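You operate a simulated robot arm through the tools that you are given. There is no shell and no other tool.

The job below is to be done with a simulated two-armed robot. You get a single attempt, and the scene is never put back.

TASK
Clean and prime the rim seat, then stick the blue strip on it.
Fine: white brush first, then yellow sponge and cream tin; both go back; strip between the marks. Set down upright: white brush. A coat counts when it lies all over at full strength: go over it till it gets no stronger. What is to be rubbed or washed off counts as gone when no trace of it is left.

Only the result counts: the job must be done as asked and must still hold three seconds after the hand-in. Knocking over, shifting, dropping, spilling or breaking anything else fails it.

THE ROBOT
Two 7-joint arms with fingered hands on one trunk that stands fixed in place. Base frame: the origin is at the foot of the trunk, x ahead of it, y to its left, z up; the work surface is at about z = 500. Readings come in mm, rad, newtons and seconds.
The left shoulder is at [60, 177, 875], the right one opposite. With the tool pointing down near the work surface each hand reaches from about 100 to 940 mm from the base axis, measured 20 degrees to its own side. Payload 4 kg a hand.
The tool frame of a hand sits at the grasp point between the pads (the TCP): z along the fingers, y along the line on which they close. The tips reach 37 mm beyond it. Largest opening 124 mm; the body of the gripper starts 43 mm behind the TCP. The gripper is a hand of 3 fingers: y runs from the thumb to the fingers, the wrist lies at [-15, -108, -202] in the tool frame, and closing takes about 1.5 s.
Orientation is that of the tool frame in the base frame, as [roll, pitch, yaw] about the fixed x, y, z axes, in that order (R = Rz(yaw) Ry(pitch) Rx(roll)). With the fingers straight down and the wrist toward the robot, the tool's x, y and z point along [0, 1, 0], [1, 0, 0] and [0, 0, -1] of the base frame.

THE INTERFACE
- The arms move only by the tool play_rows. It takes "left_plan", "right_plan" or both (then of equal length, played together; a hand with none holds still); each is a list of rows, each a list of 3 entries, a list of its own where there are three numbers: the gripper command, from -1 (shut) to 1 (fully open), values between in proportion, then the shift along the base's x, y, z in mm, then the turn, a rotation vector about the base's x, y, z in rad. In form: [[fingers, [tx, ty, tz], [ax, ay, az]], ...]. A call has 1 to 20 rows; each row shifts and turns the commanded pose from where the row before left it. Each row takes 0.2 s and may step no farther than 50 mm and 0.15 rad from the row before; otherwise, or with a gripper value out of range, the whole call is refused. A pose out of reach is approached as far as the arm can. The call stops where the force on the tool passes 90 N (or 10 N more than at its start, if that is more) or the arm is blocked; 0.2 s more then pass. Each finger travels about 72 mm/s and halts on what it meets, pressing with about 25 N; the grip force reading is that of the motor and also rises with nothing between the fingers. The clock runs only during rows and for 0.2 s after the last one: add rows that do not move to give the fingers time. It gives the time, the measured TCP pose, the force on the tool (base axes), the opening and the grip force at its end, in the units of the frame above (readings bear some noise), with the torque about the TCP (base axes, N m) and any sound that the robot's microphone picked up, and new pictures: "pictures" is both (left out), scene, wrist or none (wrist: the cameras of the hands that moved).
- Cameras (640 x 400 px; columns grow to the right, rows downward): "scene" is now at [48.4, 18.6, 1521.5]; the picture's right is [0.25, -0.97, 0.00], its down [-0.69, -0.18, -0.70] and it looks along [0.68, 0.18, -0.71] (base axes); focal length 366 px, centre (320, 200). "left" rides on the left gripper at [-64, -76, -136] in its tool frame; the picture's right is [-0.84, -0.26, 0.48], its down [0.48, -0.76, 0.43] and it looks along [0.26, 0.60, 0.76] (tool axes); focal length 256 px, centre (320, 200). "right" rides on the right gripper at [64, -76, -137] in its tool frame; the picture's right is [-0.84, 0.26, -0.48], its down [-0.48, -0.76, 0.43] and it looks along [-0.26, 0.60, 0.76] (tool axes); focal length 256 px, centre (320, 200). There is no depth. A picture from a camera that has moved, and an enlarged one, comes with that camera's place and axes in the base frame and with its lens.
- move_column(by): slides the trunk up (or, below 0, down) by that many mm; the arms and the scene camera ride with it, the base frame stays. It gives what a move gives, with no picture.
- hand_shape(shape, hand): the hand has 3 fingers and takes this shape, open, in about a second: jaw (thumb against the fingers, like two jaws); tri (thumb and two fingers); tip (a fingertip pinch); poke (one finger out to press); point (the index stretched); flat (the hand flat); cup (the hand cupped); fist (a fist). The gripper value then closes the fingers along that shape, each until it touches; the sizes above hold for jaw. It gives what a move gives, with no picture.
- turn_head(pan, tilt): turns the head with the scene camera to pan (to the left, within 1.501 rad either way) and tilt (down, from -0.506 to 1.204), counted from straight ahead of the robot. It gives what a move gives, and a new picture of the scene camera.
- zoom(camera, box): a new picture of the part [left, top, right, bottom] of that camera's present view, enlarged. The clock stands still meanwhile.
- hand_in(): hands the job in; it is judged then, once.

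Nothing tells you positions but the pictures and the camera data. Unless the task says otherwise, let go and move clear before handing in.

The tools are called after "Request:" by a JSON object that holds its "op" and its "data". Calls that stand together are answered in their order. play_rows: Moves the arms, as the interface text tells. Its arguments: {"type":"object","properties":{"left_plan":{"type":"array","items":{"type":"array"}},"right_plan":{"type":"array","items":{"type":"array"}},"pictures":{"type":"string","enum":["both","scene","wrist","none"]}},"required":[]} The other tools are called the same way: move_column (by) slides the trunk up or down; hand_shape (shape, hand) gives the hand a shape; turn_head (pan, tilt) turns the head that bears the scene camera; zoom (camera, box) takes an enlarged picture of a part of a camera's view; hand_in () hands the job in.

At the start:

```text
t: 0.0
left_eef_pos: [624.1, 366.4, 1034.3]
left_tcp_rot: [-3.141, 0.0, 1.571]
left_wrist_force: [0.2, 0.5, 0.3]
left_torque: [0.01, 0.01, -0.02]
left_finger_gap: 123.6
left_gripper_force: 0.1
left_shape: jaw
right_eef_pos: [681.3, -208.1, 1016.3]
right_tcp_rot: [-3.141, 0.001, 1.571]
right_wrist_force: [0.1, -0.1, 0.0]
right_torque: [-0.02, 0.02, 0.0]
right_finger_gap: 123.5
right_gripper_force: 0.0
right_shape: jaw
trunk travel left (down, up): [-400.0, 190.0]
head pan, tilt: [0.257, 0.792]
```

scene: 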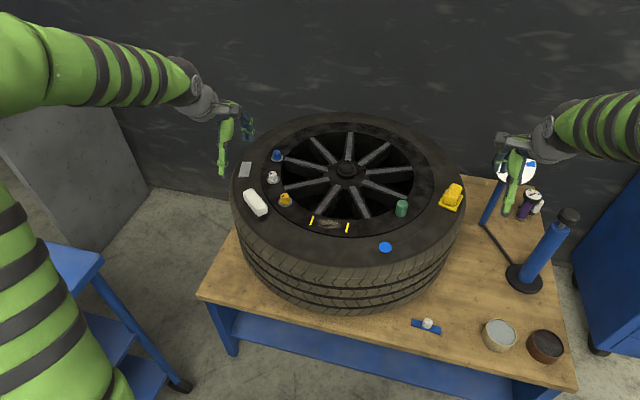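
right: 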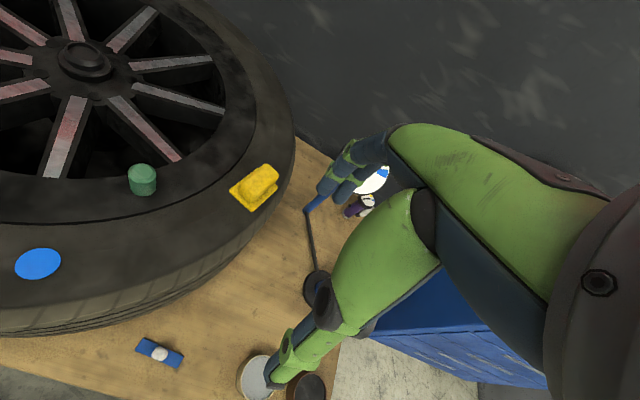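
left: 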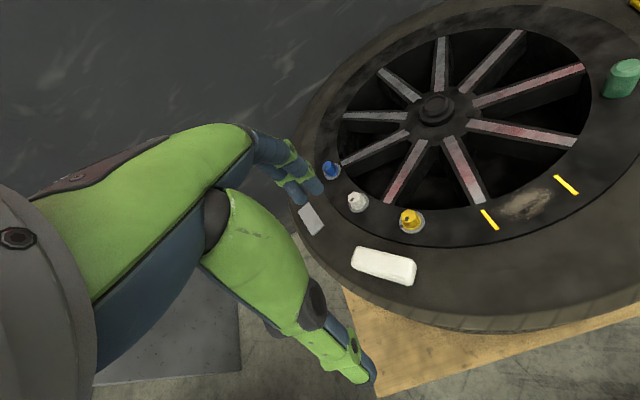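

I see a wheel lying on a workbench with yellow marks at its near rim, a white block, a yellow item, small brushes/knobs, tins and a blue strip on the bench. I'll zoom in to identify everything before moving.

Request:
{"op": "zoom", "data": {"camera": "scene", "box": [220, 130, 380, 240]}}

Request:
{"op": "zoom", "data": {"camera": "scene", "box": [360, 150, 580, 290]}}

Request:
{"op": "zoom", "data": {"camera": "scene", "box": [380, 270, 580, 395]}}

Request:
{"op": "zoom", "data": {"camera": "left", "box": [280, 130, 600, 330]}}

Request:
{"op": "zoom", "data": {"camera": "right", "box": [100, 140, 400, 400]}}

```text
3.64 times, centred on (300, 185) of scene
camera zoom: at [48.4, 18.6, 1521.5], right [0.25, -0.97, 0.0], down [-0.69, -0.18, -0.7], along [0.68, 0.18, -0.71], focal length 1330 px, centre (393, 254)
```

zoom: 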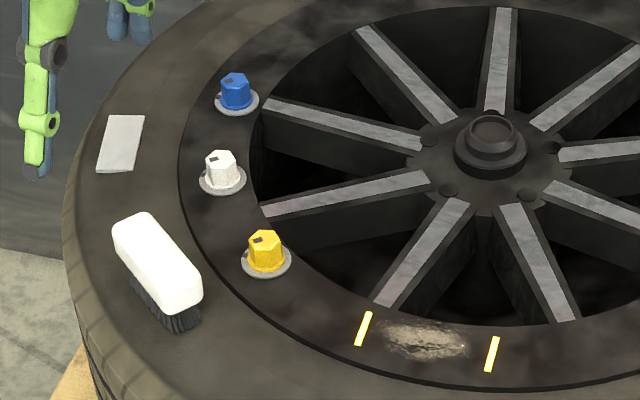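

```text
2.86 times, centred on (470, 220) of scene
camera zoom: at [48.4, 18.6, 1521.5], right [0.25, -0.97, 0.0], down [-0.69, -0.18, -0.7], along [0.68, 0.18, -0.71], focal length 1045 px, centre (-109, 143)
```

zoom: 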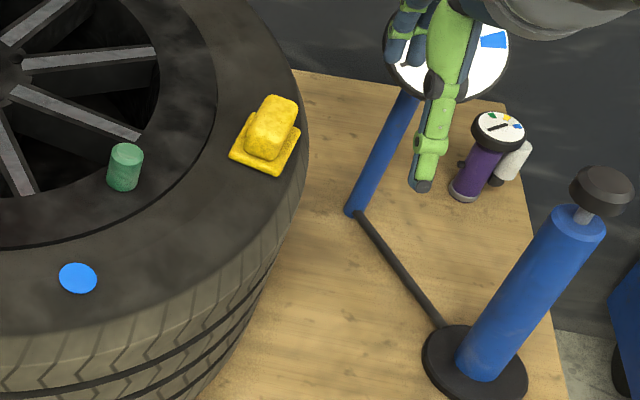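

```text
3.20 times, centred on (480, 332) of scene
camera zoom: at [48.4, 18.6, 1521.5], right [0.25, -0.97, 0.0], down [-0.69, -0.18, -0.7], along [0.68, 0.18, -0.71], focal length 1171 px, centre (-192, -224)
```

zoom: 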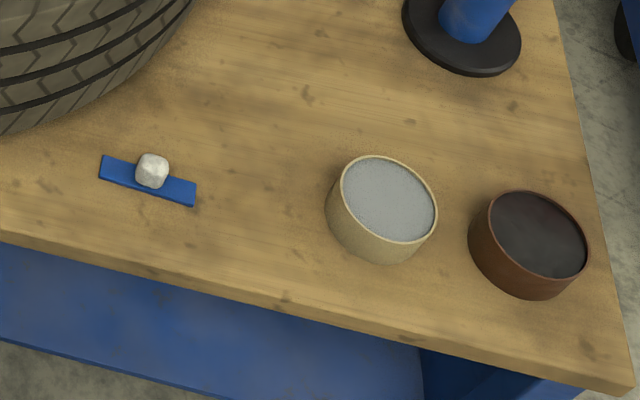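

```text
2.00 times, centred on (440, 230) of left
camera zoom: at [549.0, 304.3, 1169.2], right [-0.26, -0.84, -0.48], down [-0.76, 0.48, -0.43], along [0.6, 0.26, -0.76], focal length 512 px, centre (80, 140)
```

zoom: 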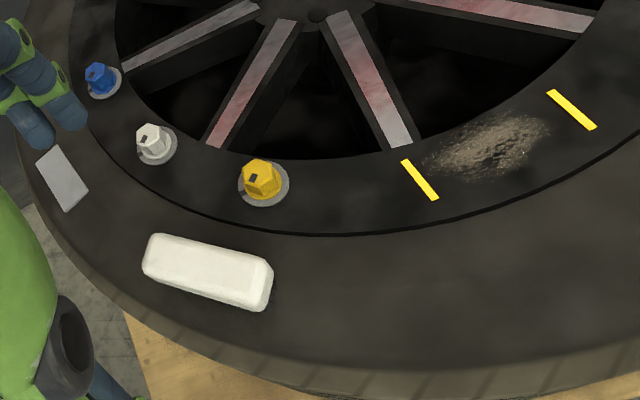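

```text
1.54 times, centred on (250, 270) of right
camera zoom: at [605.7, -144.7, 1151.4], right [0.26, -0.84, 0.48], down [-0.76, -0.48, -0.43], along [0.6, -0.26, -0.76], focal length 394 px, centre (428, 92)
```

zoom: 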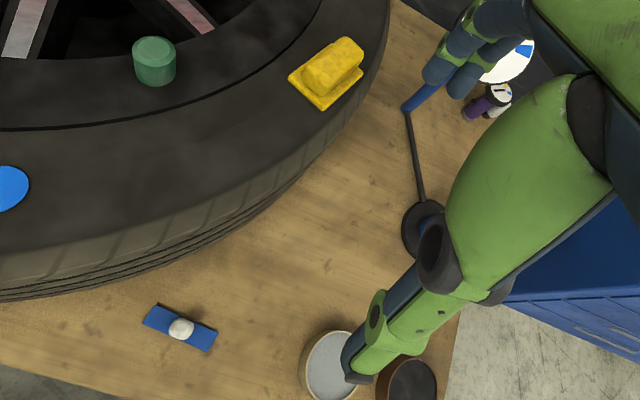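

The brush sits on the left sidewall at about (678, 366), with its top near z≈812. The dusty seat lies between marks at roughly (688, 210) and (688, 110), z≈765. I'll bring the left hand over the brush, turned to grip across it, and look.

Request:
{"op": "play_rows", "data": {"left_plan": [[1, [10, 0, -20], [0, 0, -0.144]], [1, [10, 0, -20], [0, 0, -0.144]], [1, [10, 0, -20], [0, 0, -0.144]], [1, [10, 0, -20], [0, 0, -0.144]], [1, [10, 0, -14], [0, 0, -0.144]], [1, [0, 0, 0], [0, 0, 0]]]}}

```text
t: 1.4
left_eef_pos: [675.0, 365.1, 939.9]
left_tcp_rot: [3.141, 0.0, 0.849]
left_wrist_force: [-0.5, -0.1, 0.5]
left_torque: [-0.05, 0.01, 0.01]
left_finger_gap: 123.7
left_gripper_force: 0.1
left_shape: jaw
right_eef_pos: [681.3, -208.6, 1015.6]
right_tcp_rot: [3.139, 0.0, 1.57]
right_wrist_force: [0.1, 0.1, 0.4]
right_torque: [-0.01, 0.04, 0.02]
right_finger_gap: 123.7
right_gripper_force: 0.1
right_shape: jaw
trunk travel left (down, up): [-400.0, 190.0]
head pan, tilt: [0.257, 0.792]
camera scene: at [48.3, 18.6, 1521.5], right [0.25, -0.97, 0.0], down [-0.69, -0.18, -0.7], along [0.68, 0.18, -0.71], focal length 366 px, centre (320, 200)
camera left: at [576.5, 368.7, 1075.5], right [-0.75, -0.46, -0.48], down [-0.25, 0.86, -0.44], along [0.62, -0.2, -0.76], focal length 256 px, centre (320, 200)
```

scene: 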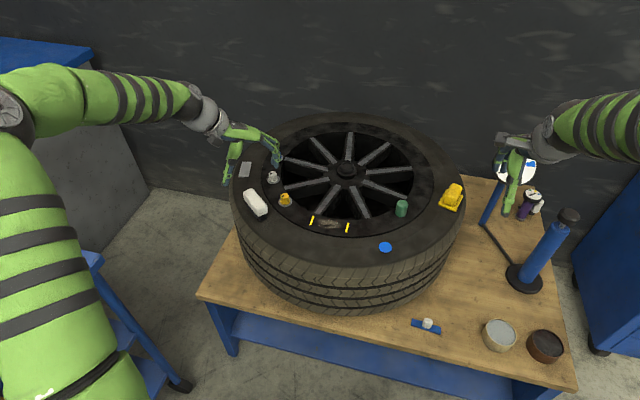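
left: 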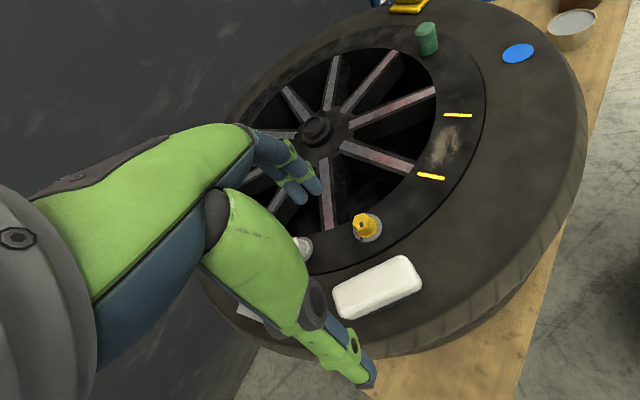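

Request:
{"op": "zoom", "data": {"camera": "left", "box": [300, 220, 460, 320]}}

Request:
{"op": "zoom", "data": {"camera": "scene", "box": [224, 170, 304, 220]}}

```text
4.00 times, centred on (380, 270) of left
camera zoom: at [576.5, 368.7, 1075.5], right [-0.75, -0.46, -0.48], down [-0.25, 0.86, -0.44], along [0.62, -0.2, -0.76], focal length 1024 px, centre (80, -80)
```

zoom: 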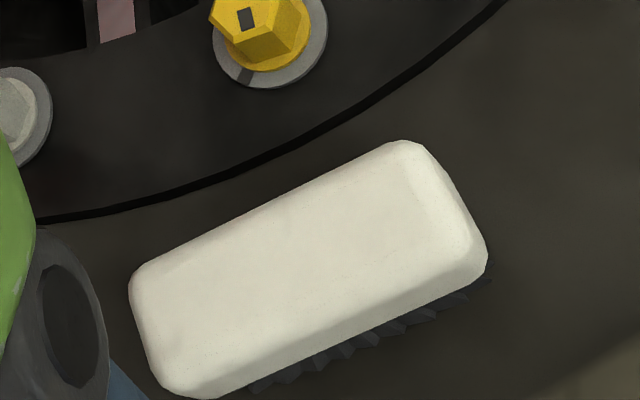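

```text
8.00 times, centred on (264, 195) of scene
camera zoom: at [48.3, 18.6, 1521.5], right [0.25, -0.97, 0.0], down [-0.69, -0.18, -0.7], along [0.68, 0.18, -0.71], focal length 2927 px, centre (768, 240)
```

zoom: 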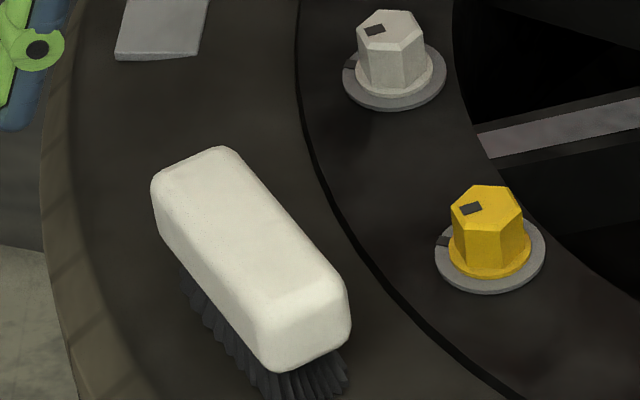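

The brush is centred at about (671, 367), with its top at z≈822 and its long axis at about 50°. I'll partly close the fingers so they clear the yellow knob, then come down over it.

Request:
{"op": "play_rows", "data": {"left_plan": [[0.25, [-1, 0, -10], [0, 0, 0.027]], [0.25, [-2, 0, -20], [0, 0, 0]], [0.25, [0, 0, -20], [0, 0, 0]], [0.25, [0, 0, -20], [0, 0, 0]], [0.25, [0, 0, -20], [0, 0, 0]], [0.25, [0, 0, 0], [0, 0, 0]]]}}

Request:
{"op": "zoom", "data": {"camera": "scene", "box": [208, 140, 304, 220]}}

```text
t: 2.8
left_eef_pos: [672.4, 366.4, 849.5]
left_tcp_rot: [3.141, 0.0, 0.879]
left_wrist_force: [0.3, -0.4, 0.0]
left_torque: [-0.01, 0.02, 0.02]
left_finger_gap: 77.9
left_gripper_force: 0.0
left_shape: jaw
right_eef_pos: [680.1, -209.1, 1016.2]
right_tcp_rot: [3.141, 0.0, 1.569]
right_wrist_force: [-0.4, -0.8, 0.6]
right_torque: [0.05, 0.06, -0.02]
right_finger_gap: 123.7
right_gripper_force: 0.1
right_shape: jaw
trunk travel left (down, up): [-400.0, 190.0]
head pan, tilt: [0.257, 0.792]
camera scene: at [48.4, 18.6, 1521.5], right [0.25, -0.97, 0.0], down [-0.69, -0.18, -0.7], along [0.68, 0.18, -0.71], focal length 366 px, centre (320, 200)
camera left: at [574.4, 367.5, 985.3], right [-0.73, -0.48, -0.48], down [-0.28, 0.86, -0.43], along [0.62, -0.19, -0.76], focal length 256 px, centre (320, 200)
```

scene: 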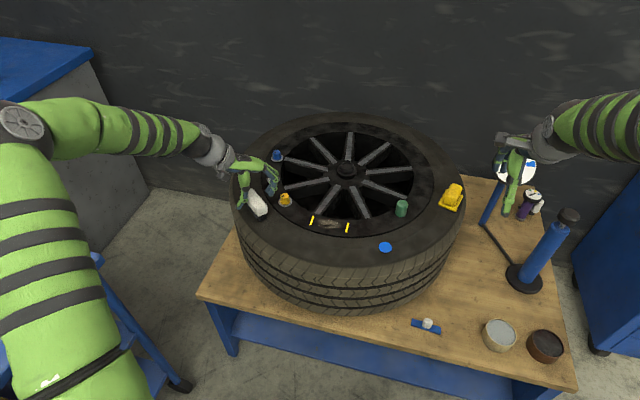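
left: 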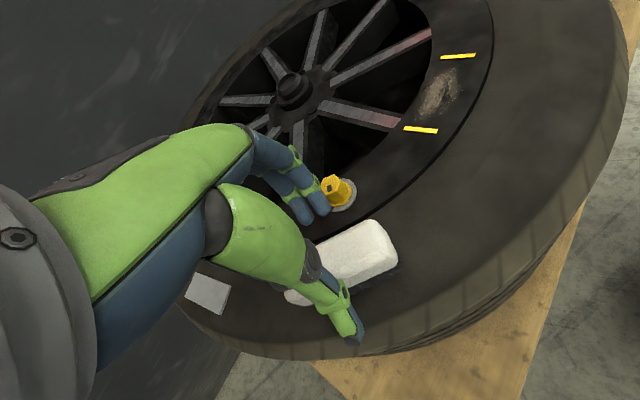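

```text
5.00 times, centred on (256, 180) of scene
camera zoom: at [48.4, 18.6, 1521.5], right [0.25, -0.97, 0.0], down [-0.69, -0.18, -0.7], along [0.68, 0.18, -0.71], focal length 1829 px, centre (640, 300)
```

zoom: 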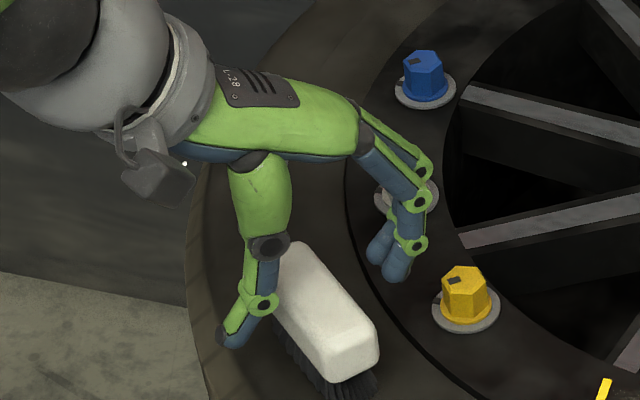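

Request:
{"op": "play_rows", "data": {"left_plan": [[0.25, [-1, 0.5, -15], [0, 0, 0]], [0.25, [0, 0, -15], [0, 0, 0]], [0.25, [0, 0, 0], [0, 0, 0]]]}}

Request:
{"op": "zoom", "data": {"camera": "scene", "box": [208, 140, 304, 220]}}

Request:
{"op": "zoom", "data": {"camera": "left", "box": [240, 160, 440, 360]}}

```text
t: 3.6
left_eef_pos: [671.1, 365.7, 821.2]
left_tcp_rot: [3.141, 0.001, 0.879]
left_wrist_force: [0.1, 0.4, 0.6]
left_torque: [-0.05, 0.03, -0.02]
left_finger_gap: 78.0
left_gripper_force: 0.1
left_shape: jaw
right_eef_pos: [680.8, -208.0, 1017.9]
right_tcp_rot: [-3.141, 0.0, 1.572]
right_wrist_force: [-0.6, -0.5, -1.1]
right_torque: [0.0, 0.0, -0.01]
right_finger_gap: 123.7
right_gripper_force: 0.0
right_shape: jaw
trunk travel left (down, up): [-400.0, 190.0]
head pan, tilt: [0.257, 0.792]
camera scene: at [48.5, 18.6, 1521.5], right [0.25, -0.97, 0.0], down [-0.69, -0.18, -0.7], along [0.68, 0.18, -0.71], focal length 366 px, centre (320, 200)
camera left: at [572.5, 367.1, 955.9], right [-0.73, -0.48, -0.48], down [-0.28, 0.86, -0.43], along [0.62, -0.19, -0.76], focal length 256 px, centre (320, 200)
```

scene: 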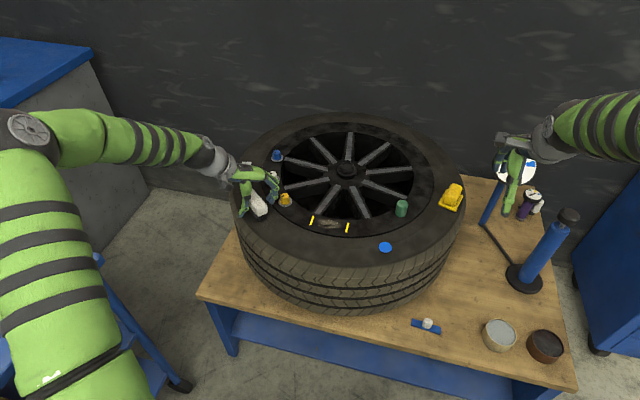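
left: 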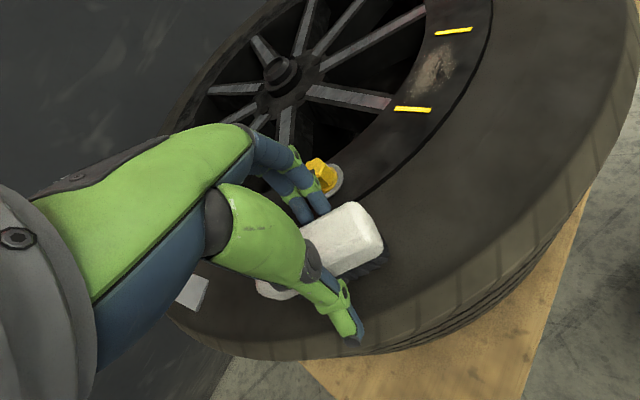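

```text
5.00 times, centred on (256, 180) of scene
camera zoom: at [48.5, 18.6, 1521.5], right [0.25, -0.97, 0.0], down [-0.69, -0.18, -0.7], along [0.68, 0.18, -0.71], focal length 1829 px, centre (640, 300)
```

zoom: 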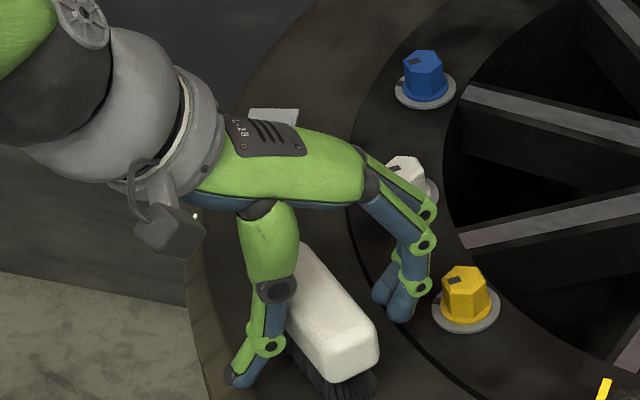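

```text
2.00 times, centred on (340, 260) of left
camera zoom: at [572.5, 367.1, 955.9], right [-0.73, -0.48, -0.48], down [-0.28, 0.86, -0.43], along [0.62, -0.19, -0.76], focal length 512 px, centre (280, 80)
```

zoom: 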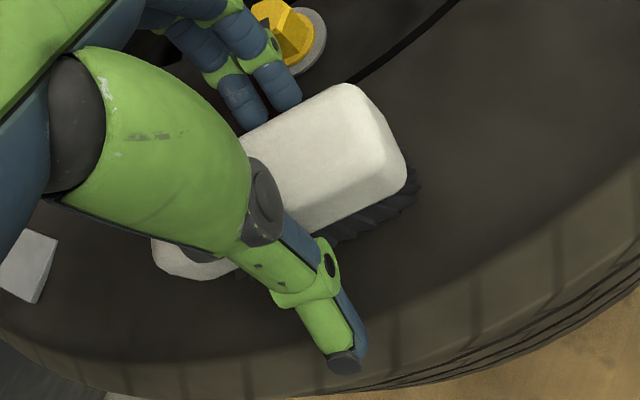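

Request:
{"op": "play_rows", "data": {"left_plan": [[0.0, [0, 0, 0], [0, 0, 0]], [-0.3, [0, 0, 0], [0, 0, 0]], [-0.6, [0, 0, 0], [0, 0, 0]], [-1, [0, 0, 0], [0, 0, 0]], [-1, [0, 0, 0], [0, 0, 0]], [-1, [0, 0, 0], [0, 0, 0]]]}}

Request:
{"op": "zoom", "data": {"camera": "scene", "box": [208, 140, 304, 220]}}

```text
t: 5.0
left_eef_pos: [671.4, 366.5, 821.2]
left_tcp_rot: [-3.14, -0.001, 0.879]
left_wrist_force: [0.1, -0.1, 0.1]
left_torque: [-0.03, 0.03, 0.0]
left_finger_gap: 33.0
left_gripper_force: 24.9
left_shape: jaw
right_eef_pos: [680.7, -208.3, 1017.2]
right_tcp_rot: [-3.141, 0.001, 1.572]
right_wrist_force: [0.2, -0.4, 0.8]
right_torque: [0.03, 0.02, -0.04]
right_finger_gap: 123.6
right_gripper_force: 0.2
right_shape: jaw
trunk travel left (down, up): [-400.0, 190.0]
head pan, tilt: [0.257, 0.792]
camera scene: at [48.1, 18.5, 1521.5], right [0.25, -0.97, 0.0], down [-0.69, -0.18, -0.7], along [0.68, 0.18, -0.71], focal length 366 px, centre (320, 200)
camera left: at [572.3, 367.1, 956.2], right [-0.73, -0.48, -0.48], down [-0.28, 0.86, -0.43], along [0.62, -0.18, -0.76], focal length 256 px, centre (320, 200)
```

scene: 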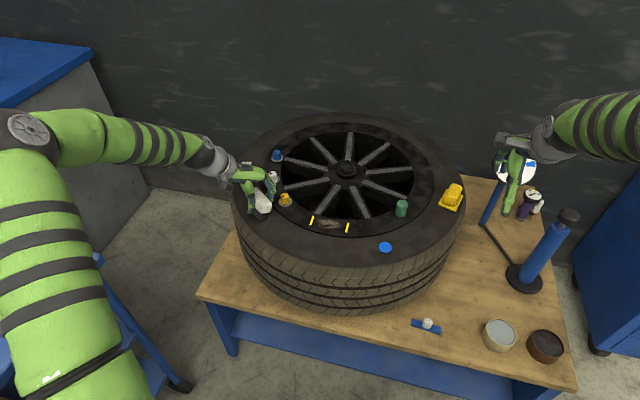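
left: 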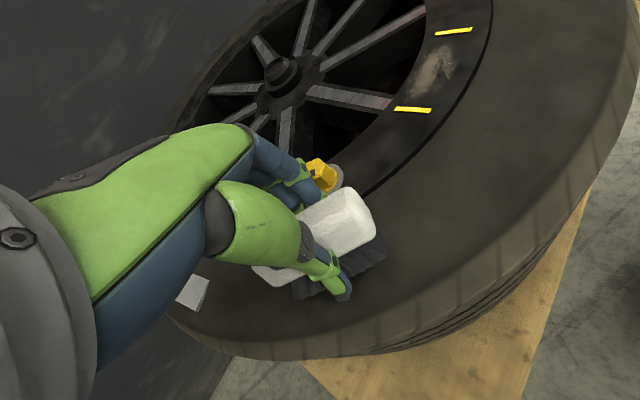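

```text
5.00 times, centred on (256, 180) of scene
camera zoom: at [48.1, 18.5, 1521.5], right [0.25, -0.97, 0.0], down [-0.69, -0.18, -0.7], along [0.68, 0.18, -0.71], focal length 1829 px, centre (640, 300)
```

zoom: 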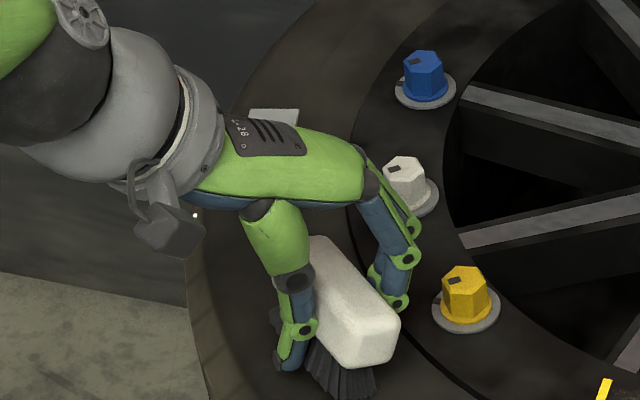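

Request:
{"op": "zoom", "data": {"camera": "scene", "box": [240, 175, 288, 220]}}

Request:
{"op": "zoom", "data": {"camera": "left", "box": [260, 160, 400, 310]}}

```text
8.89 times, centred on (264, 198) of scene
camera zoom: at [48.1, 18.5, 1521.5], right [0.25, -0.97, 0.0], down [-0.69, -0.18, -0.7], along [0.68, 0.18, -0.71], focal length 3252 px, centre (818, 222)
```

zoom: 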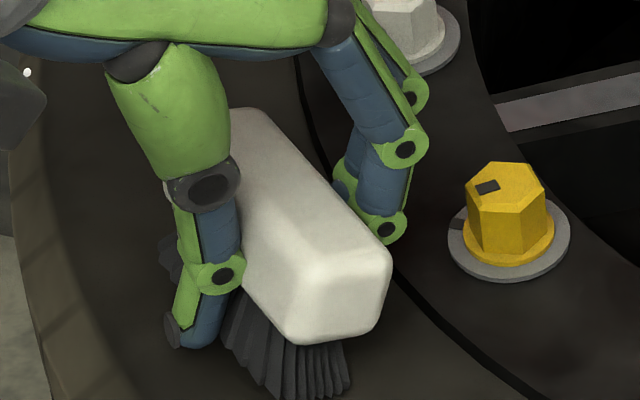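

```text
2.67 times, centred on (330, 235) of left
camera zoom: at [572.3, 367.1, 956.2], right [-0.73, -0.48, -0.48], down [-0.28, 0.86, -0.43], along [0.62, -0.18, -0.76], focal length 683 px, centre (293, 107)
```

zoom: 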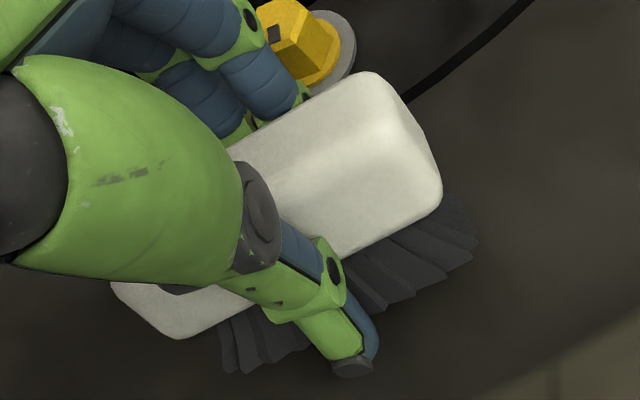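

The brush looks leaned or shifted after closing. I'll open slightly to see how it settles.

Request:
{"op": "play_rows", "data": {"left_plan": [[-0.4, [0, 0, 0], [0, 0, 0]], [-0.25, [0, 0, 0], [0, 0, 0]], [-0.1, [0, 0, 0], [0, 0, 0]], [0.0, [0, 0, 0], [0, 0, 0]]], "pictures": "none"}}

Request:
{"op": "zoom", "data": {"camera": "scene", "box": [240, 175, 288, 220]}}

Request:
{"op": "zoom", "data": {"camera": "left", "box": [260, 160, 400, 310]}}

```text
t: 6.0
left_eef_pos: [671.2, 366.1, 820.1]
left_tcp_rot: [3.141, -0.001, 0.879]
left_wrist_force: [-0.2, -0.4, -0.8]
left_torque: [0.0, 0.02, 0.04]
left_finger_gap: 61.7
left_gripper_force: 0.0
left_shape: jaw
right_eef_pos: [681.0, -209.3, 1015.9]
right_tcp_rot: [-3.141, 0.001, 1.571]
right_wrist_force: [-0.1, 0.7, -0.9]
right_torque: [0.0, 0.0, 0.03]
right_finger_gap: 123.7
right_gripper_force: 0.1
right_shape: jaw
trunk travel left (down, up): [-400.0, 190.0]
head pan, tilt: [0.257, 0.792]
```

```text
8.89 times, centred on (264, 198) of scene
camera zoom: at [48.4, 18.6, 1521.5], right [0.25, -0.97, 0.0], down [-0.69, -0.18, -0.7], along [0.68, 0.18, -0.71], focal length 3252 px, centre (818, 222)
```

zoom: 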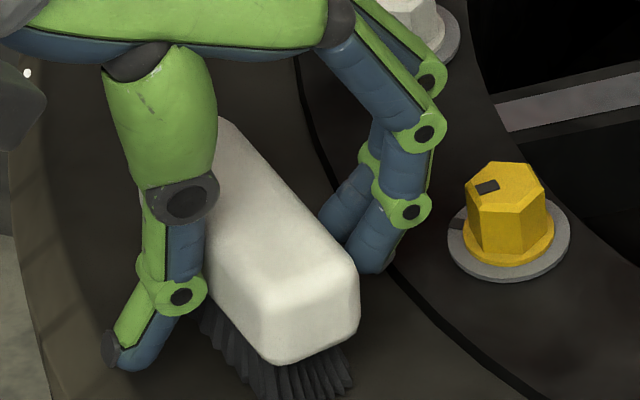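

```text
2.67 times, centred on (330, 235) of left
camera zoom: at [572.5, 367.1, 955.9], right [-0.73, -0.48, -0.48], down [-0.28, 0.86, -0.43], along [0.62, -0.19, -0.76], focal length 683 px, centre (293, 107)
```

zoom: 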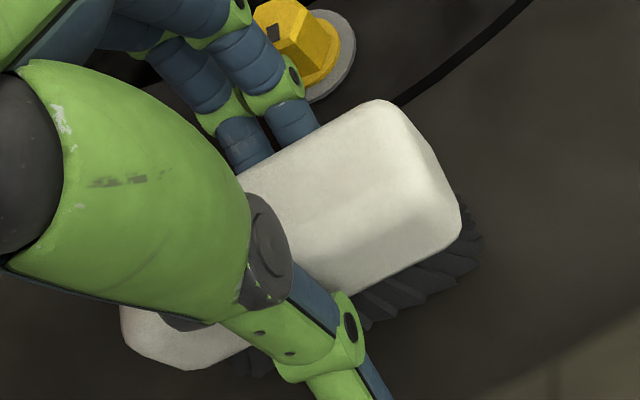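

Request:
{"op": "play_rows", "data": {"left_plan": [[0.25, [0, 0, 0], [0, 0, 0]], [0.25, [0, 0, 0], [0, 0, 0]], [0.25, [0, 0, 10], [0, 0, 0]], [0.25, [0, 0, 0], [0, 0, 0]]], "pictures": "none"}}

Request:
{"op": "zoom", "data": {"camera": "scene", "box": [240, 175, 288, 220]}}

Request:
{"op": "zoom", "data": {"camera": "left", "box": [260, 160, 400, 310]}}

```text
t: 7.0
left_eef_pos: [670.6, 365.7, 829.6]
left_tcp_rot: [-3.141, -0.001, 0.879]
left_wrist_force: [0.6, -0.5, 0.0]
left_torque: [0.0, 0.0, -0.01]
left_finger_gap: 77.0
left_gripper_force: 0.1
left_shape: jaw
right_eef_pos: [680.6, -207.8, 1016.0]
right_tcp_rot: [-3.141, 0.001, 1.571]
right_wrist_force: [0.0, 0.0, 0.5]
right_torque: [-0.04, 0.01, -0.03]
right_finger_gap: 123.5
right_gripper_force: 0.1
right_shape: jaw
trunk travel left (down, up): [-400.0, 190.0]
head pan, tilt: [0.257, 0.792]
```

```text
8.89 times, centred on (264, 198) of scene
camera zoom: at [48.4, 18.6, 1521.5], right [0.25, -0.97, 0.0], down [-0.69, -0.18, -0.7], along [0.68, 0.18, -0.71], focal length 3252 px, centre (818, 222)
```

zoom: 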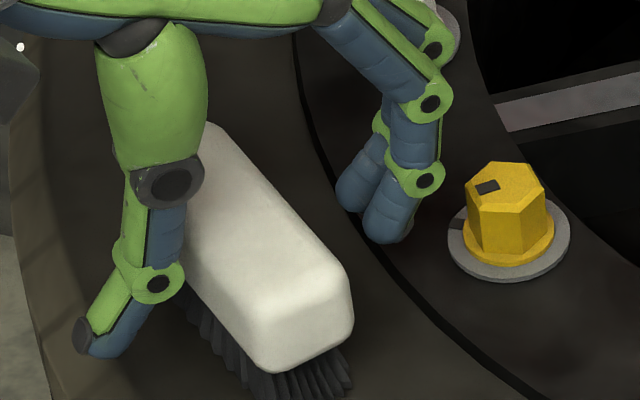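

```text
2.67 times, centred on (330, 235) of left
camera zoom: at [571.9, 366.9, 965.3], right [-0.73, -0.48, -0.48], down [-0.28, 0.86, -0.43], along [0.62, -0.19, -0.76], focal length 683 px, centre (293, 107)
```

zoom: 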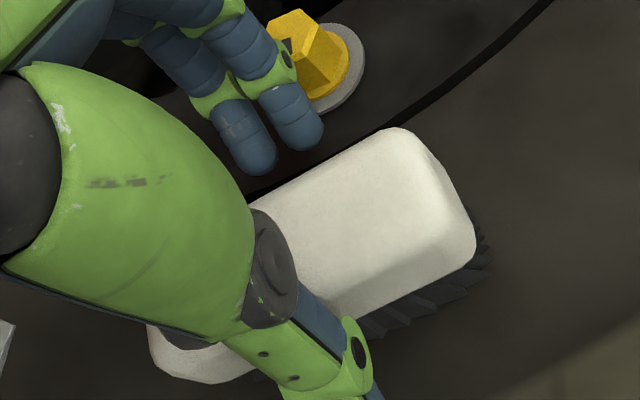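

Request:
{"op": "play_rows", "data": {"left_plan": [[0.1, [2.5, -2, -1], [0, 0, 0]], [-0.1, [0, 0, 0], [0, 0, 0]], [-0.3, [0, 0, 0], [0, 0, 0]], [-0.5, [0, 0, 0], [0, 0, 0]], [-1, [0, 0, 0], [0, 0, 0]], [-1, [0, 0, 0], [0, 0, 0]]], "pictures": "none"}}

Request:
{"op": "zoom", "data": {"camera": "scene", "box": [240, 175, 288, 220]}}

Request:
{"op": "zoom", "data": {"camera": "left", "box": [260, 160, 400, 310]}}

```text
t: 8.4
left_eef_pos: [672.4, 363.3, 828.5]
left_tcp_rot: [-3.141, 0.0, 0.877]
left_wrist_force: [0.9, -0.5, 0.5]
left_torque: [0.01, -0.02, 0.02]
left_finger_gap: 34.2
left_gripper_force: 24.9
left_shape: jaw
right_eef_pos: [680.6, -207.5, 1016.3]
right_tcp_rot: [-3.141, -0.001, 1.571]
right_wrist_force: [0.4, 0.5, 0.4]
right_torque: [0.04, -0.01, 0.03]
right_finger_gap: 123.6
right_gripper_force: 0.0
right_shape: jaw
trunk travel left (down, up): [-400.0, 190.0]
head pan, tilt: [0.257, 0.792]
```

```text
8.89 times, centred on (264, 198) of scene
camera zoom: at [48.4, 18.6, 1521.5], right [0.25, -0.97, 0.0], down [-0.69, -0.18, -0.7], along [0.68, 0.18, -0.71], focal length 3252 px, centre (818, 222)
```

zoom: 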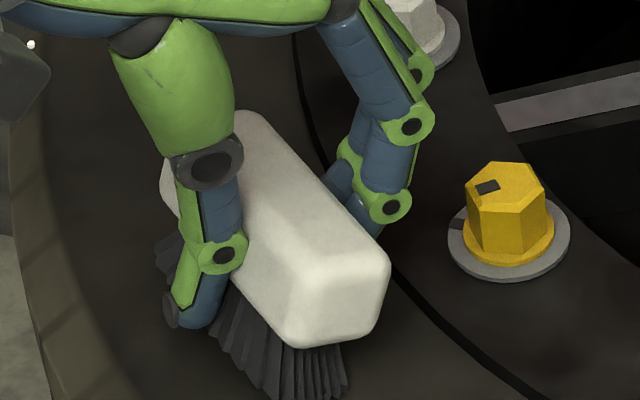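

```text
2.67 times, centred on (330, 235) of left
camera zoom: at [574.3, 365.4, 964.2], right [-0.73, -0.48, -0.48], down [-0.28, 0.86, -0.43], along [0.62, -0.19, -0.76], focal length 683 px, centre (293, 107)
```

zoom: 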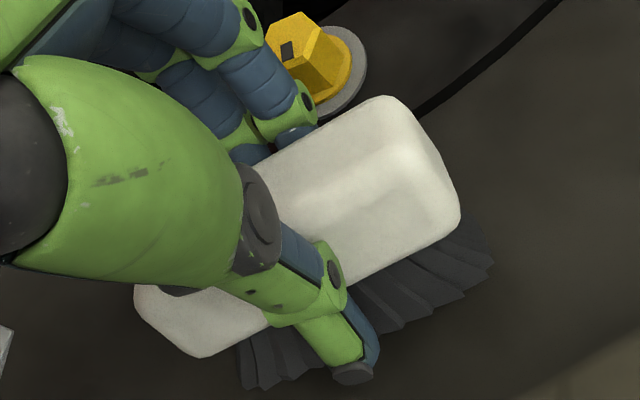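

The grip holds at 25 N, but the brush leans inward in the hand because it settles flush with the slanted thumb pad. I'll lift it and look at the lean so I can cancel it by tilting the hand.

Request:
{"op": "play_rows", "data": {"left_plan": [[-1, [0, 0, 8], [0, 0, 0]], [-1, [0, 0, 15], [0, 0, 0]], [-1, [0, 0, 20], [0, 0, 0]], [-1, [0, 0, 20], [0, 0, 0]], [-1, [0, 0, 0], [0, 0, 0]]]}}

Request:
{"op": "zoom", "data": {"camera": "scene", "box": [228, 150, 292, 215]}}

Request:
{"op": "zoom", "data": {"camera": "left", "box": [260, 160, 400, 310]}}

```text
t: 9.6
left_eef_pos: [673.0, 365.2, 891.0]
left_tcp_rot: [3.141, 0.001, 0.878]
left_wrist_force: [0.7, 0.2, 0.1]
left_torque: [0.01, 0.02, 0.04]
left_finger_gap: 34.7
left_gripper_force: 24.9
left_shape: jaw
right_eef_pos: [680.5, -208.0, 1016.8]
right_tcp_rot: [-3.141, 0.002, 1.571]
right_wrist_force: [-0.5, -0.1, -0.4]
right_torque: [-0.01, -0.04, 0.01]
right_finger_gap: 123.6
right_gripper_force: 0.2
right_shape: jaw
trunk travel left (down, up): [-400.0, 190.0]
head pan, tilt: [0.257, 0.792]
camera scene: at [48.5, 18.7, 1521.5], right [0.25, -0.97, 0.0], down [-0.69, -0.18, -0.7], along [0.68, 0.18, -0.71], focal length 366 px, centre (320, 200)
camera left: at [574.8, 366.8, 1027.0], right [-0.73, -0.48, -0.48], down [-0.28, 0.86, -0.43], along [0.62, -0.19, -0.76], focal length 256 px, centre (320, 200)
```

scene: 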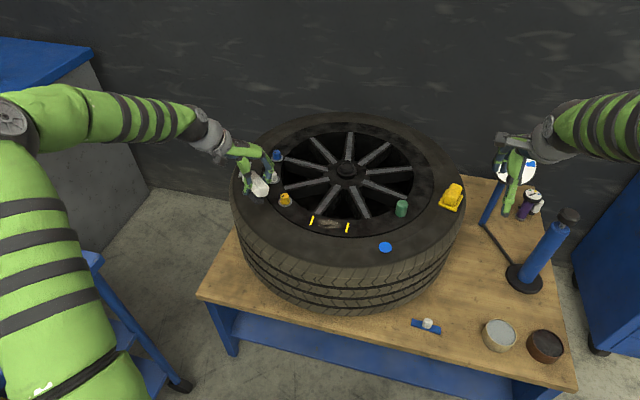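
left: 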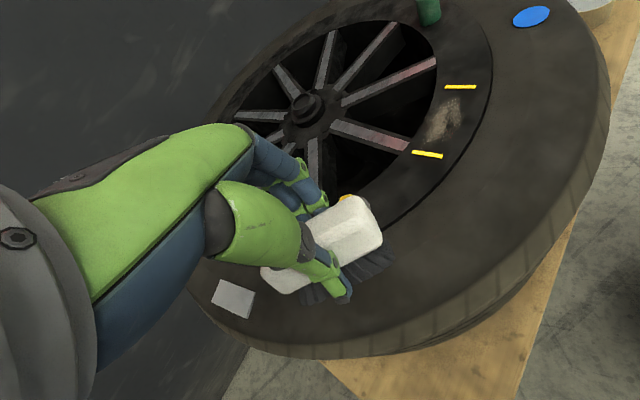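

```text
6.15 times, centred on (260, 182) of scene
camera zoom: at [48.5, 18.7, 1521.5], right [0.25, -0.97, 0.0], down [-0.69, -0.18, -0.7], along [0.68, 0.18, -0.71], focal length 2252 px, centre (689, 308)
```

zoom: 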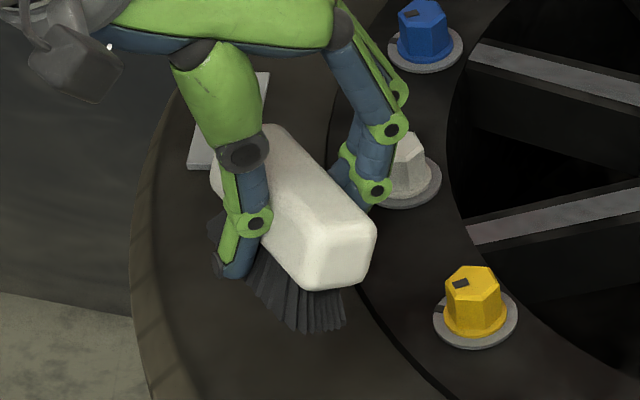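

```text
2.67 times, centred on (330, 235) of left
camera zoom: at [574.8, 366.8, 1027.0], right [-0.73, -0.48, -0.48], down [-0.28, 0.86, -0.43], along [0.62, -0.19, -0.76], focal length 683 px, centre (293, 107)
```

zoom: 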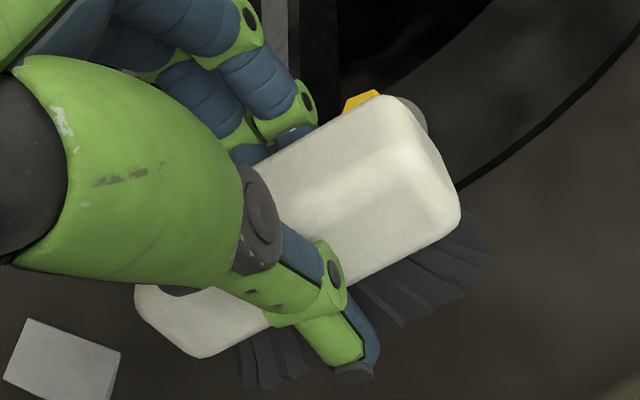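

The lean is about 25°. I'll tilt the hand by 0.42 rad about the brush's long axis to stand it up.

Request:
{"op": "play_rows", "data": {"left_plan": [[-1, [0, 0, 5], [-0.0894, -0.1077, 0]], [-1, [0, 0, 5], [-0.0894, -0.1077, 0]], [-1, [0, 0, 0], [-0.0894, -0.1077, 0]], [-1, [0, 0, 0], [0, 0, 0]]]}}

Request:
{"op": "zoom", "data": {"camera": "scene", "box": [228, 150, 292, 215]}}

Request:
{"op": "zoom", "data": {"camera": "left", "box": [260, 160, 400, 310]}}

```text
t: 10.6
left_eef_pos: [672.9, 366.8, 902.1]
left_tcp_rot: [2.722, -0.002, 0.878]
left_wrist_force: [-0.1, -0.2, -0.5]
left_torque: [-0.02, 0.01, 0.02]
left_finger_gap: 34.5
left_gripper_force: 25.6
left_shape: jaw
right_eef_pos: [681.8, -209.0, 1016.8]
right_tcp_rot: [3.141, -0.001, 1.57]
right_wrist_force: [-0.9, -0.6, -0.3]
right_torque: [-0.02, 0.0, 0.0]
right_finger_gap: 123.7
right_gripper_force: 0.1
right_shape: jaw
trunk travel left (down, up): [-400.0, 190.0]
head pan, tilt: [0.257, 0.792]
camera scene: at [48.5, 18.6, 1521.5], right [0.25, -0.97, 0.0], down [-0.69, -0.18, -0.7], along [0.68, 0.18, -0.71], focal length 366 px, centre (320, 200)
camera left: at [536.7, 397.9, 994.1], right [-0.56, -0.62, -0.55], down [-0.09, 0.7, -0.71], along [0.82, -0.35, -0.45], focal length 256 px, centre (320, 200)
```

scene: 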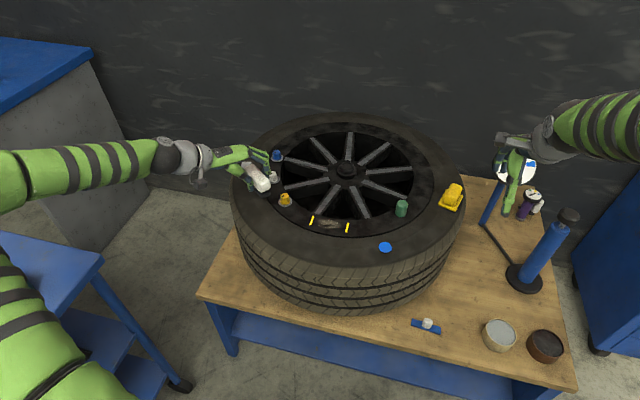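
left: 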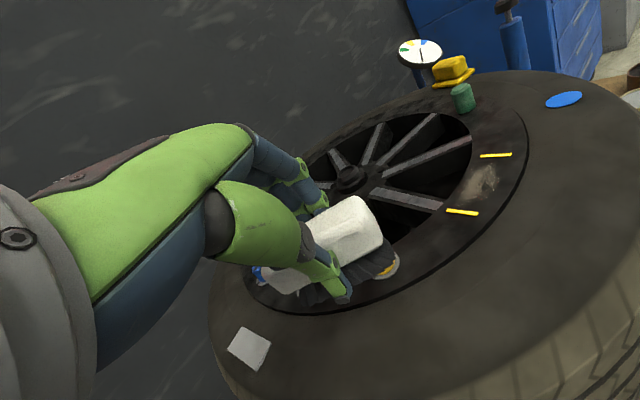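

```text
6.15 times, centred on (260, 182) of scene
camera zoom: at [48.5, 18.6, 1521.5], right [0.25, -0.97, 0.0], down [-0.69, -0.18, -0.7], along [0.68, 0.18, -0.71], focal length 2252 px, centre (689, 308)
```

zoom: 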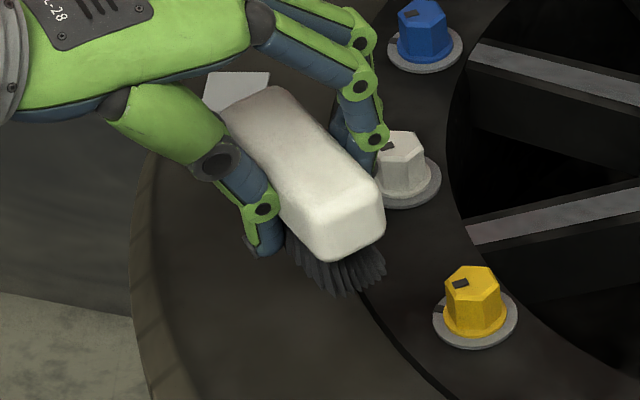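

```text
2.67 times, centred on (330, 235) of left
camera zoom: at [536.7, 397.9, 994.1], right [-0.56, -0.62, -0.55], down [-0.09, 0.7, -0.71], along [0.82, -0.35, -0.45], focal length 683 px, centre (293, 107)
```

zoom: 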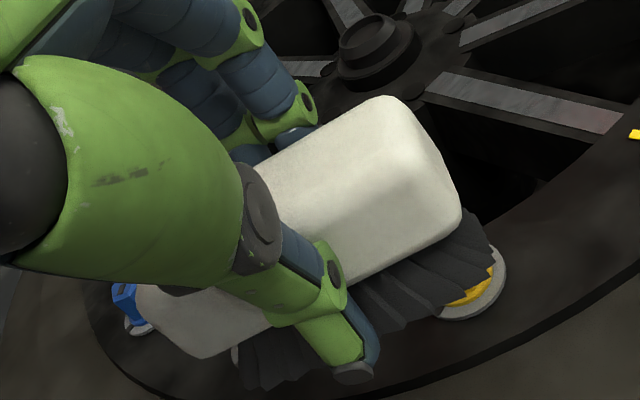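

The brush is upright in the hand now. I'll carry it over the seat and turn it so it lies along the seat.

Request:
{"op": "play_rows", "data": {"left_plan": [[-1, [-2, -40, 0], [0, 0, 0.139]], [-1, [-2, -40, 0], [0, 0, 0.139]], [-1, [-2, -40, 0], [0, 0, 0.139]], [-1, [-2, -40, 0], [0, 0, 0.139]], [-1, [-2, -43, -20], [0, 0, 0.139]], [-1, [0, 0, 0], [0, 0, 0]]]}}

Request:
{"op": "zoom", "data": {"camera": "scene", "box": [280, 170, 376, 250]}}

Request:
{"op": "zoom", "data": {"camera": "left", "box": [240, 140, 480, 320]}}

```text
t: 12.0
left_eef_pos: [660.5, 160.9, 882.5]
left_tcp_rot: [2.723, 0.0, 1.576]
left_wrist_force: [0.1, 0.3, -0.8]
left_torque: [0.03, -0.01, 0.01]
left_finger_gap: 34.3
left_gripper_force: 25.1
left_shape: jaw
right_eef_pos: [681.4, -208.3, 1015.8]
right_tcp_rot: [3.14, 0.001, 1.57]
right_wrist_force: [-0.4, 0.6, 0.1]
right_torque: [0.03, -0.01, -0.01]
right_finger_gap: 123.8
right_gripper_force: 0.0
right_shape: jaw
trunk travel left (down, up): [-400.0, 190.0]
head pan, tilt: [0.257, 0.792]
camera scene: at [48.4, 18.8, 1521.5], right [0.25, -0.97, 0.0], down [-0.69, -0.18, -0.7], along [0.68, 0.18, -0.71], focal length 366 px, centre (320, 200)
camera left: at [536.6, 98.5, 975.7], right [-0.03, -0.84, -0.55], down [-0.52, 0.48, -0.71], along [0.85, 0.26, -0.45], focal length 256 px, centre (320, 200)
```

scene: 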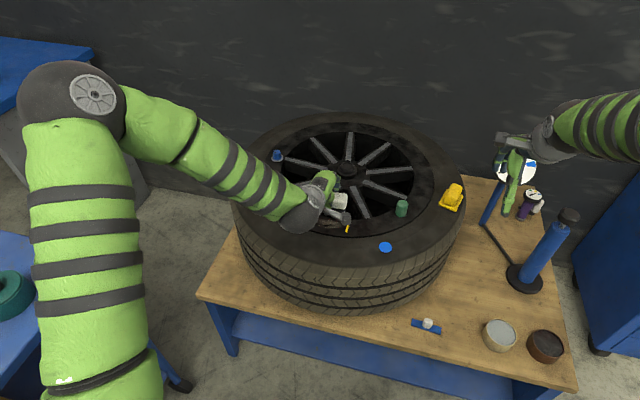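
left: 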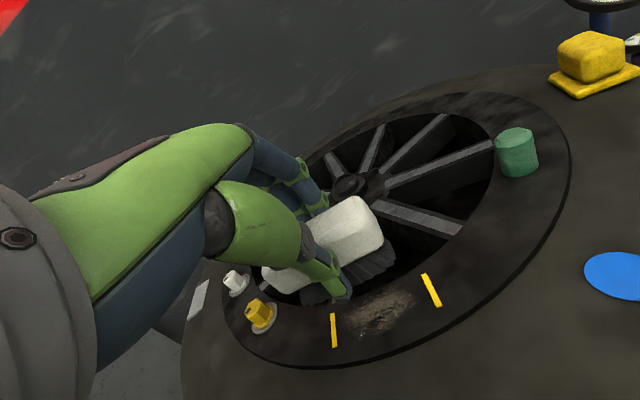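

```text
5.00 times, centred on (328, 210) of scene
camera zoom: at [48.4, 18.8, 1521.5], right [0.25, -0.97, 0.0], down [-0.69, -0.18, -0.7], along [0.68, 0.18, -0.71], focal length 1829 px, centre (280, 150)
```

zoom: 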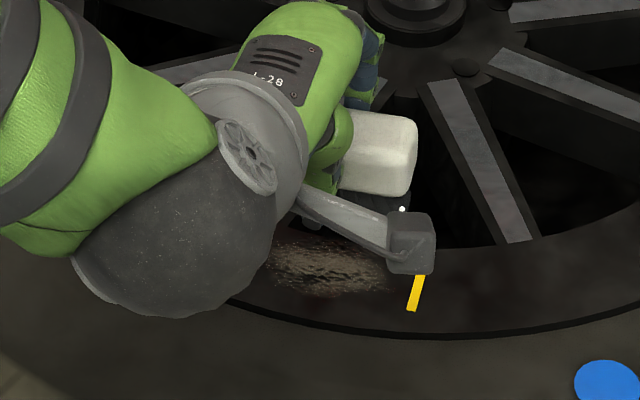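

```text
2.22 times, centred on (360, 230) of left
camera zoom: at [536.6, 98.5, 975.7], right [-0.03, -0.84, -0.55], down [-0.52, 0.48, -0.71], along [0.85, 0.26, -0.45], focal length 569 px, centre (231, 133)
```

zoom: 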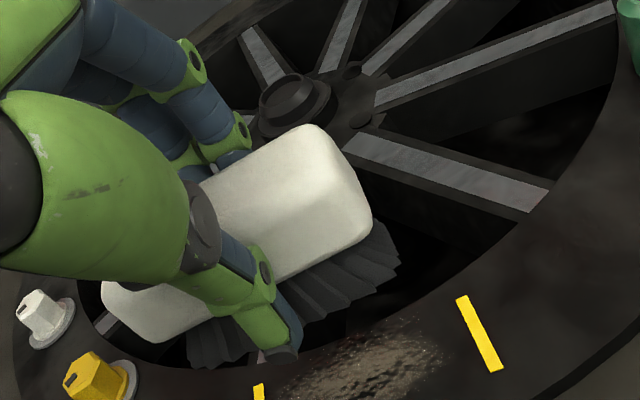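

Request:
{"op": "play_rows", "data": {"left_plan": [[-1, [-5, 0, -15], [0, 0, 0]], [-1, [-3, 0, -15], [0, 0, 0]], [-1, [0, 0, -8], [0, 0, 0]], [-1, [0, 0, 0], [0, 0, 0]]]}}

Request:
{"op": "zoom", "data": {"camera": "scene", "box": [296, 190, 376, 240]}}

Request:
{"op": "zoom", "data": {"camera": "left", "box": [260, 160, 460, 300]}}

```text
t: 13.0
left_eef_pos: [655.1, 160.7, 845.0]
left_tcp_rot: [2.722, 0.001, 1.573]
left_wrist_force: [0.5, -0.1, -1.6]
left_torque: [0.02, 0.01, 0.0]
left_finger_gap: 34.2
left_gripper_force: 24.7
left_shape: jaw
right_eef_pos: [681.6, -207.6, 1015.8]
right_tcp_rot: [-3.141, 0.0, 1.57]
right_wrist_force: [0.2, 0.3, 0.1]
right_torque: [-0.02, -0.01, 0.02]
right_finger_gap: 123.6
right_gripper_force: 0.0
right_shape: jaw
trunk travel left (down, up): [-400.0, 190.0]
head pan, tilt: [0.257, 0.792]
camera scene: at [48.5, 18.6, 1521.5], right [0.25, -0.97, 0.0], down [-0.69, -0.18, -0.7], along [0.68, 0.18, -0.71], focal length 366 px, centre (320, 200)
camera left: at [530.4, 99.2, 937.0], right [-0.04, -0.84, -0.55], down [-0.52, 0.48, -0.71], along [0.85, 0.26, -0.45], focal length 256 px, centre (320, 200)
```

scene: 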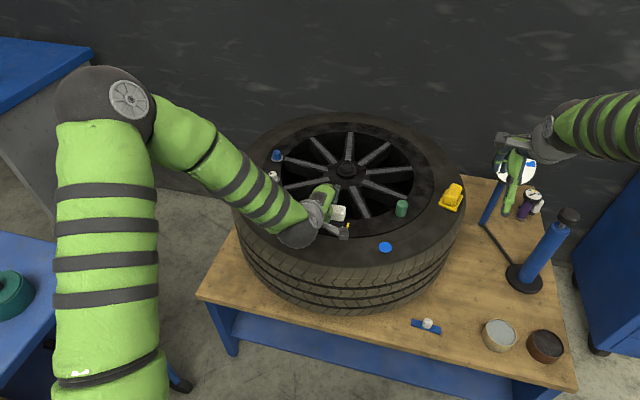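
left: 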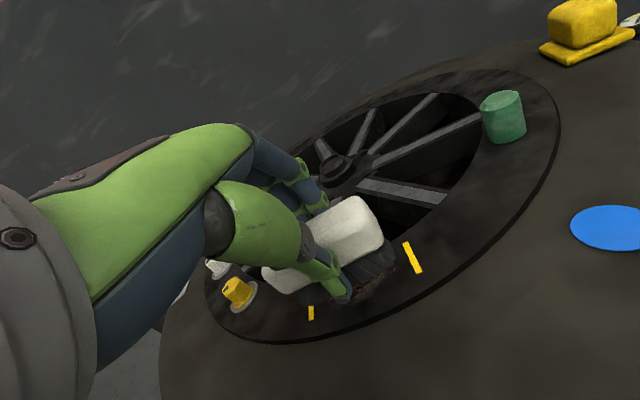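

```text
8.00 times, centred on (336, 215) of scene
camera zoom: at [48.5, 18.6, 1521.5], right [0.25, -0.97, 0.0], down [-0.69, -0.18, -0.7], along [0.68, 0.18, -0.71], focal length 2927 px, centre (192, 80)
```

zoom: 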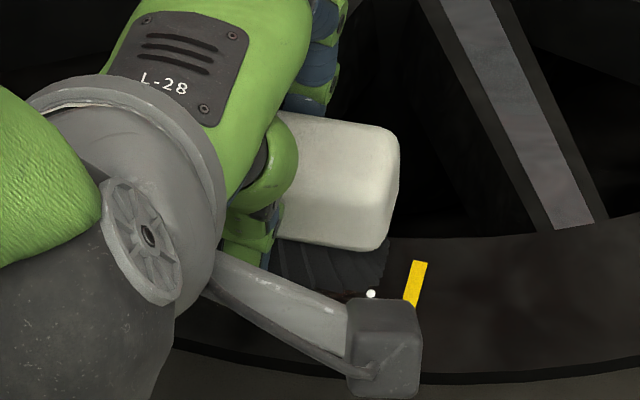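

```text
2.86 times, centred on (360, 230) of left
camera zoom: at [530.4, 99.2, 937.0], right [-0.04, -0.84, -0.55], down [-0.52, 0.48, -0.71], along [0.85, 0.26, -0.45], focal length 731 px, centre (206, 114)
```

zoom: 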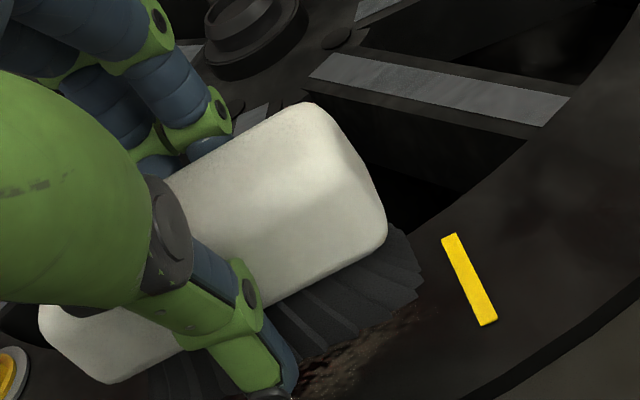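

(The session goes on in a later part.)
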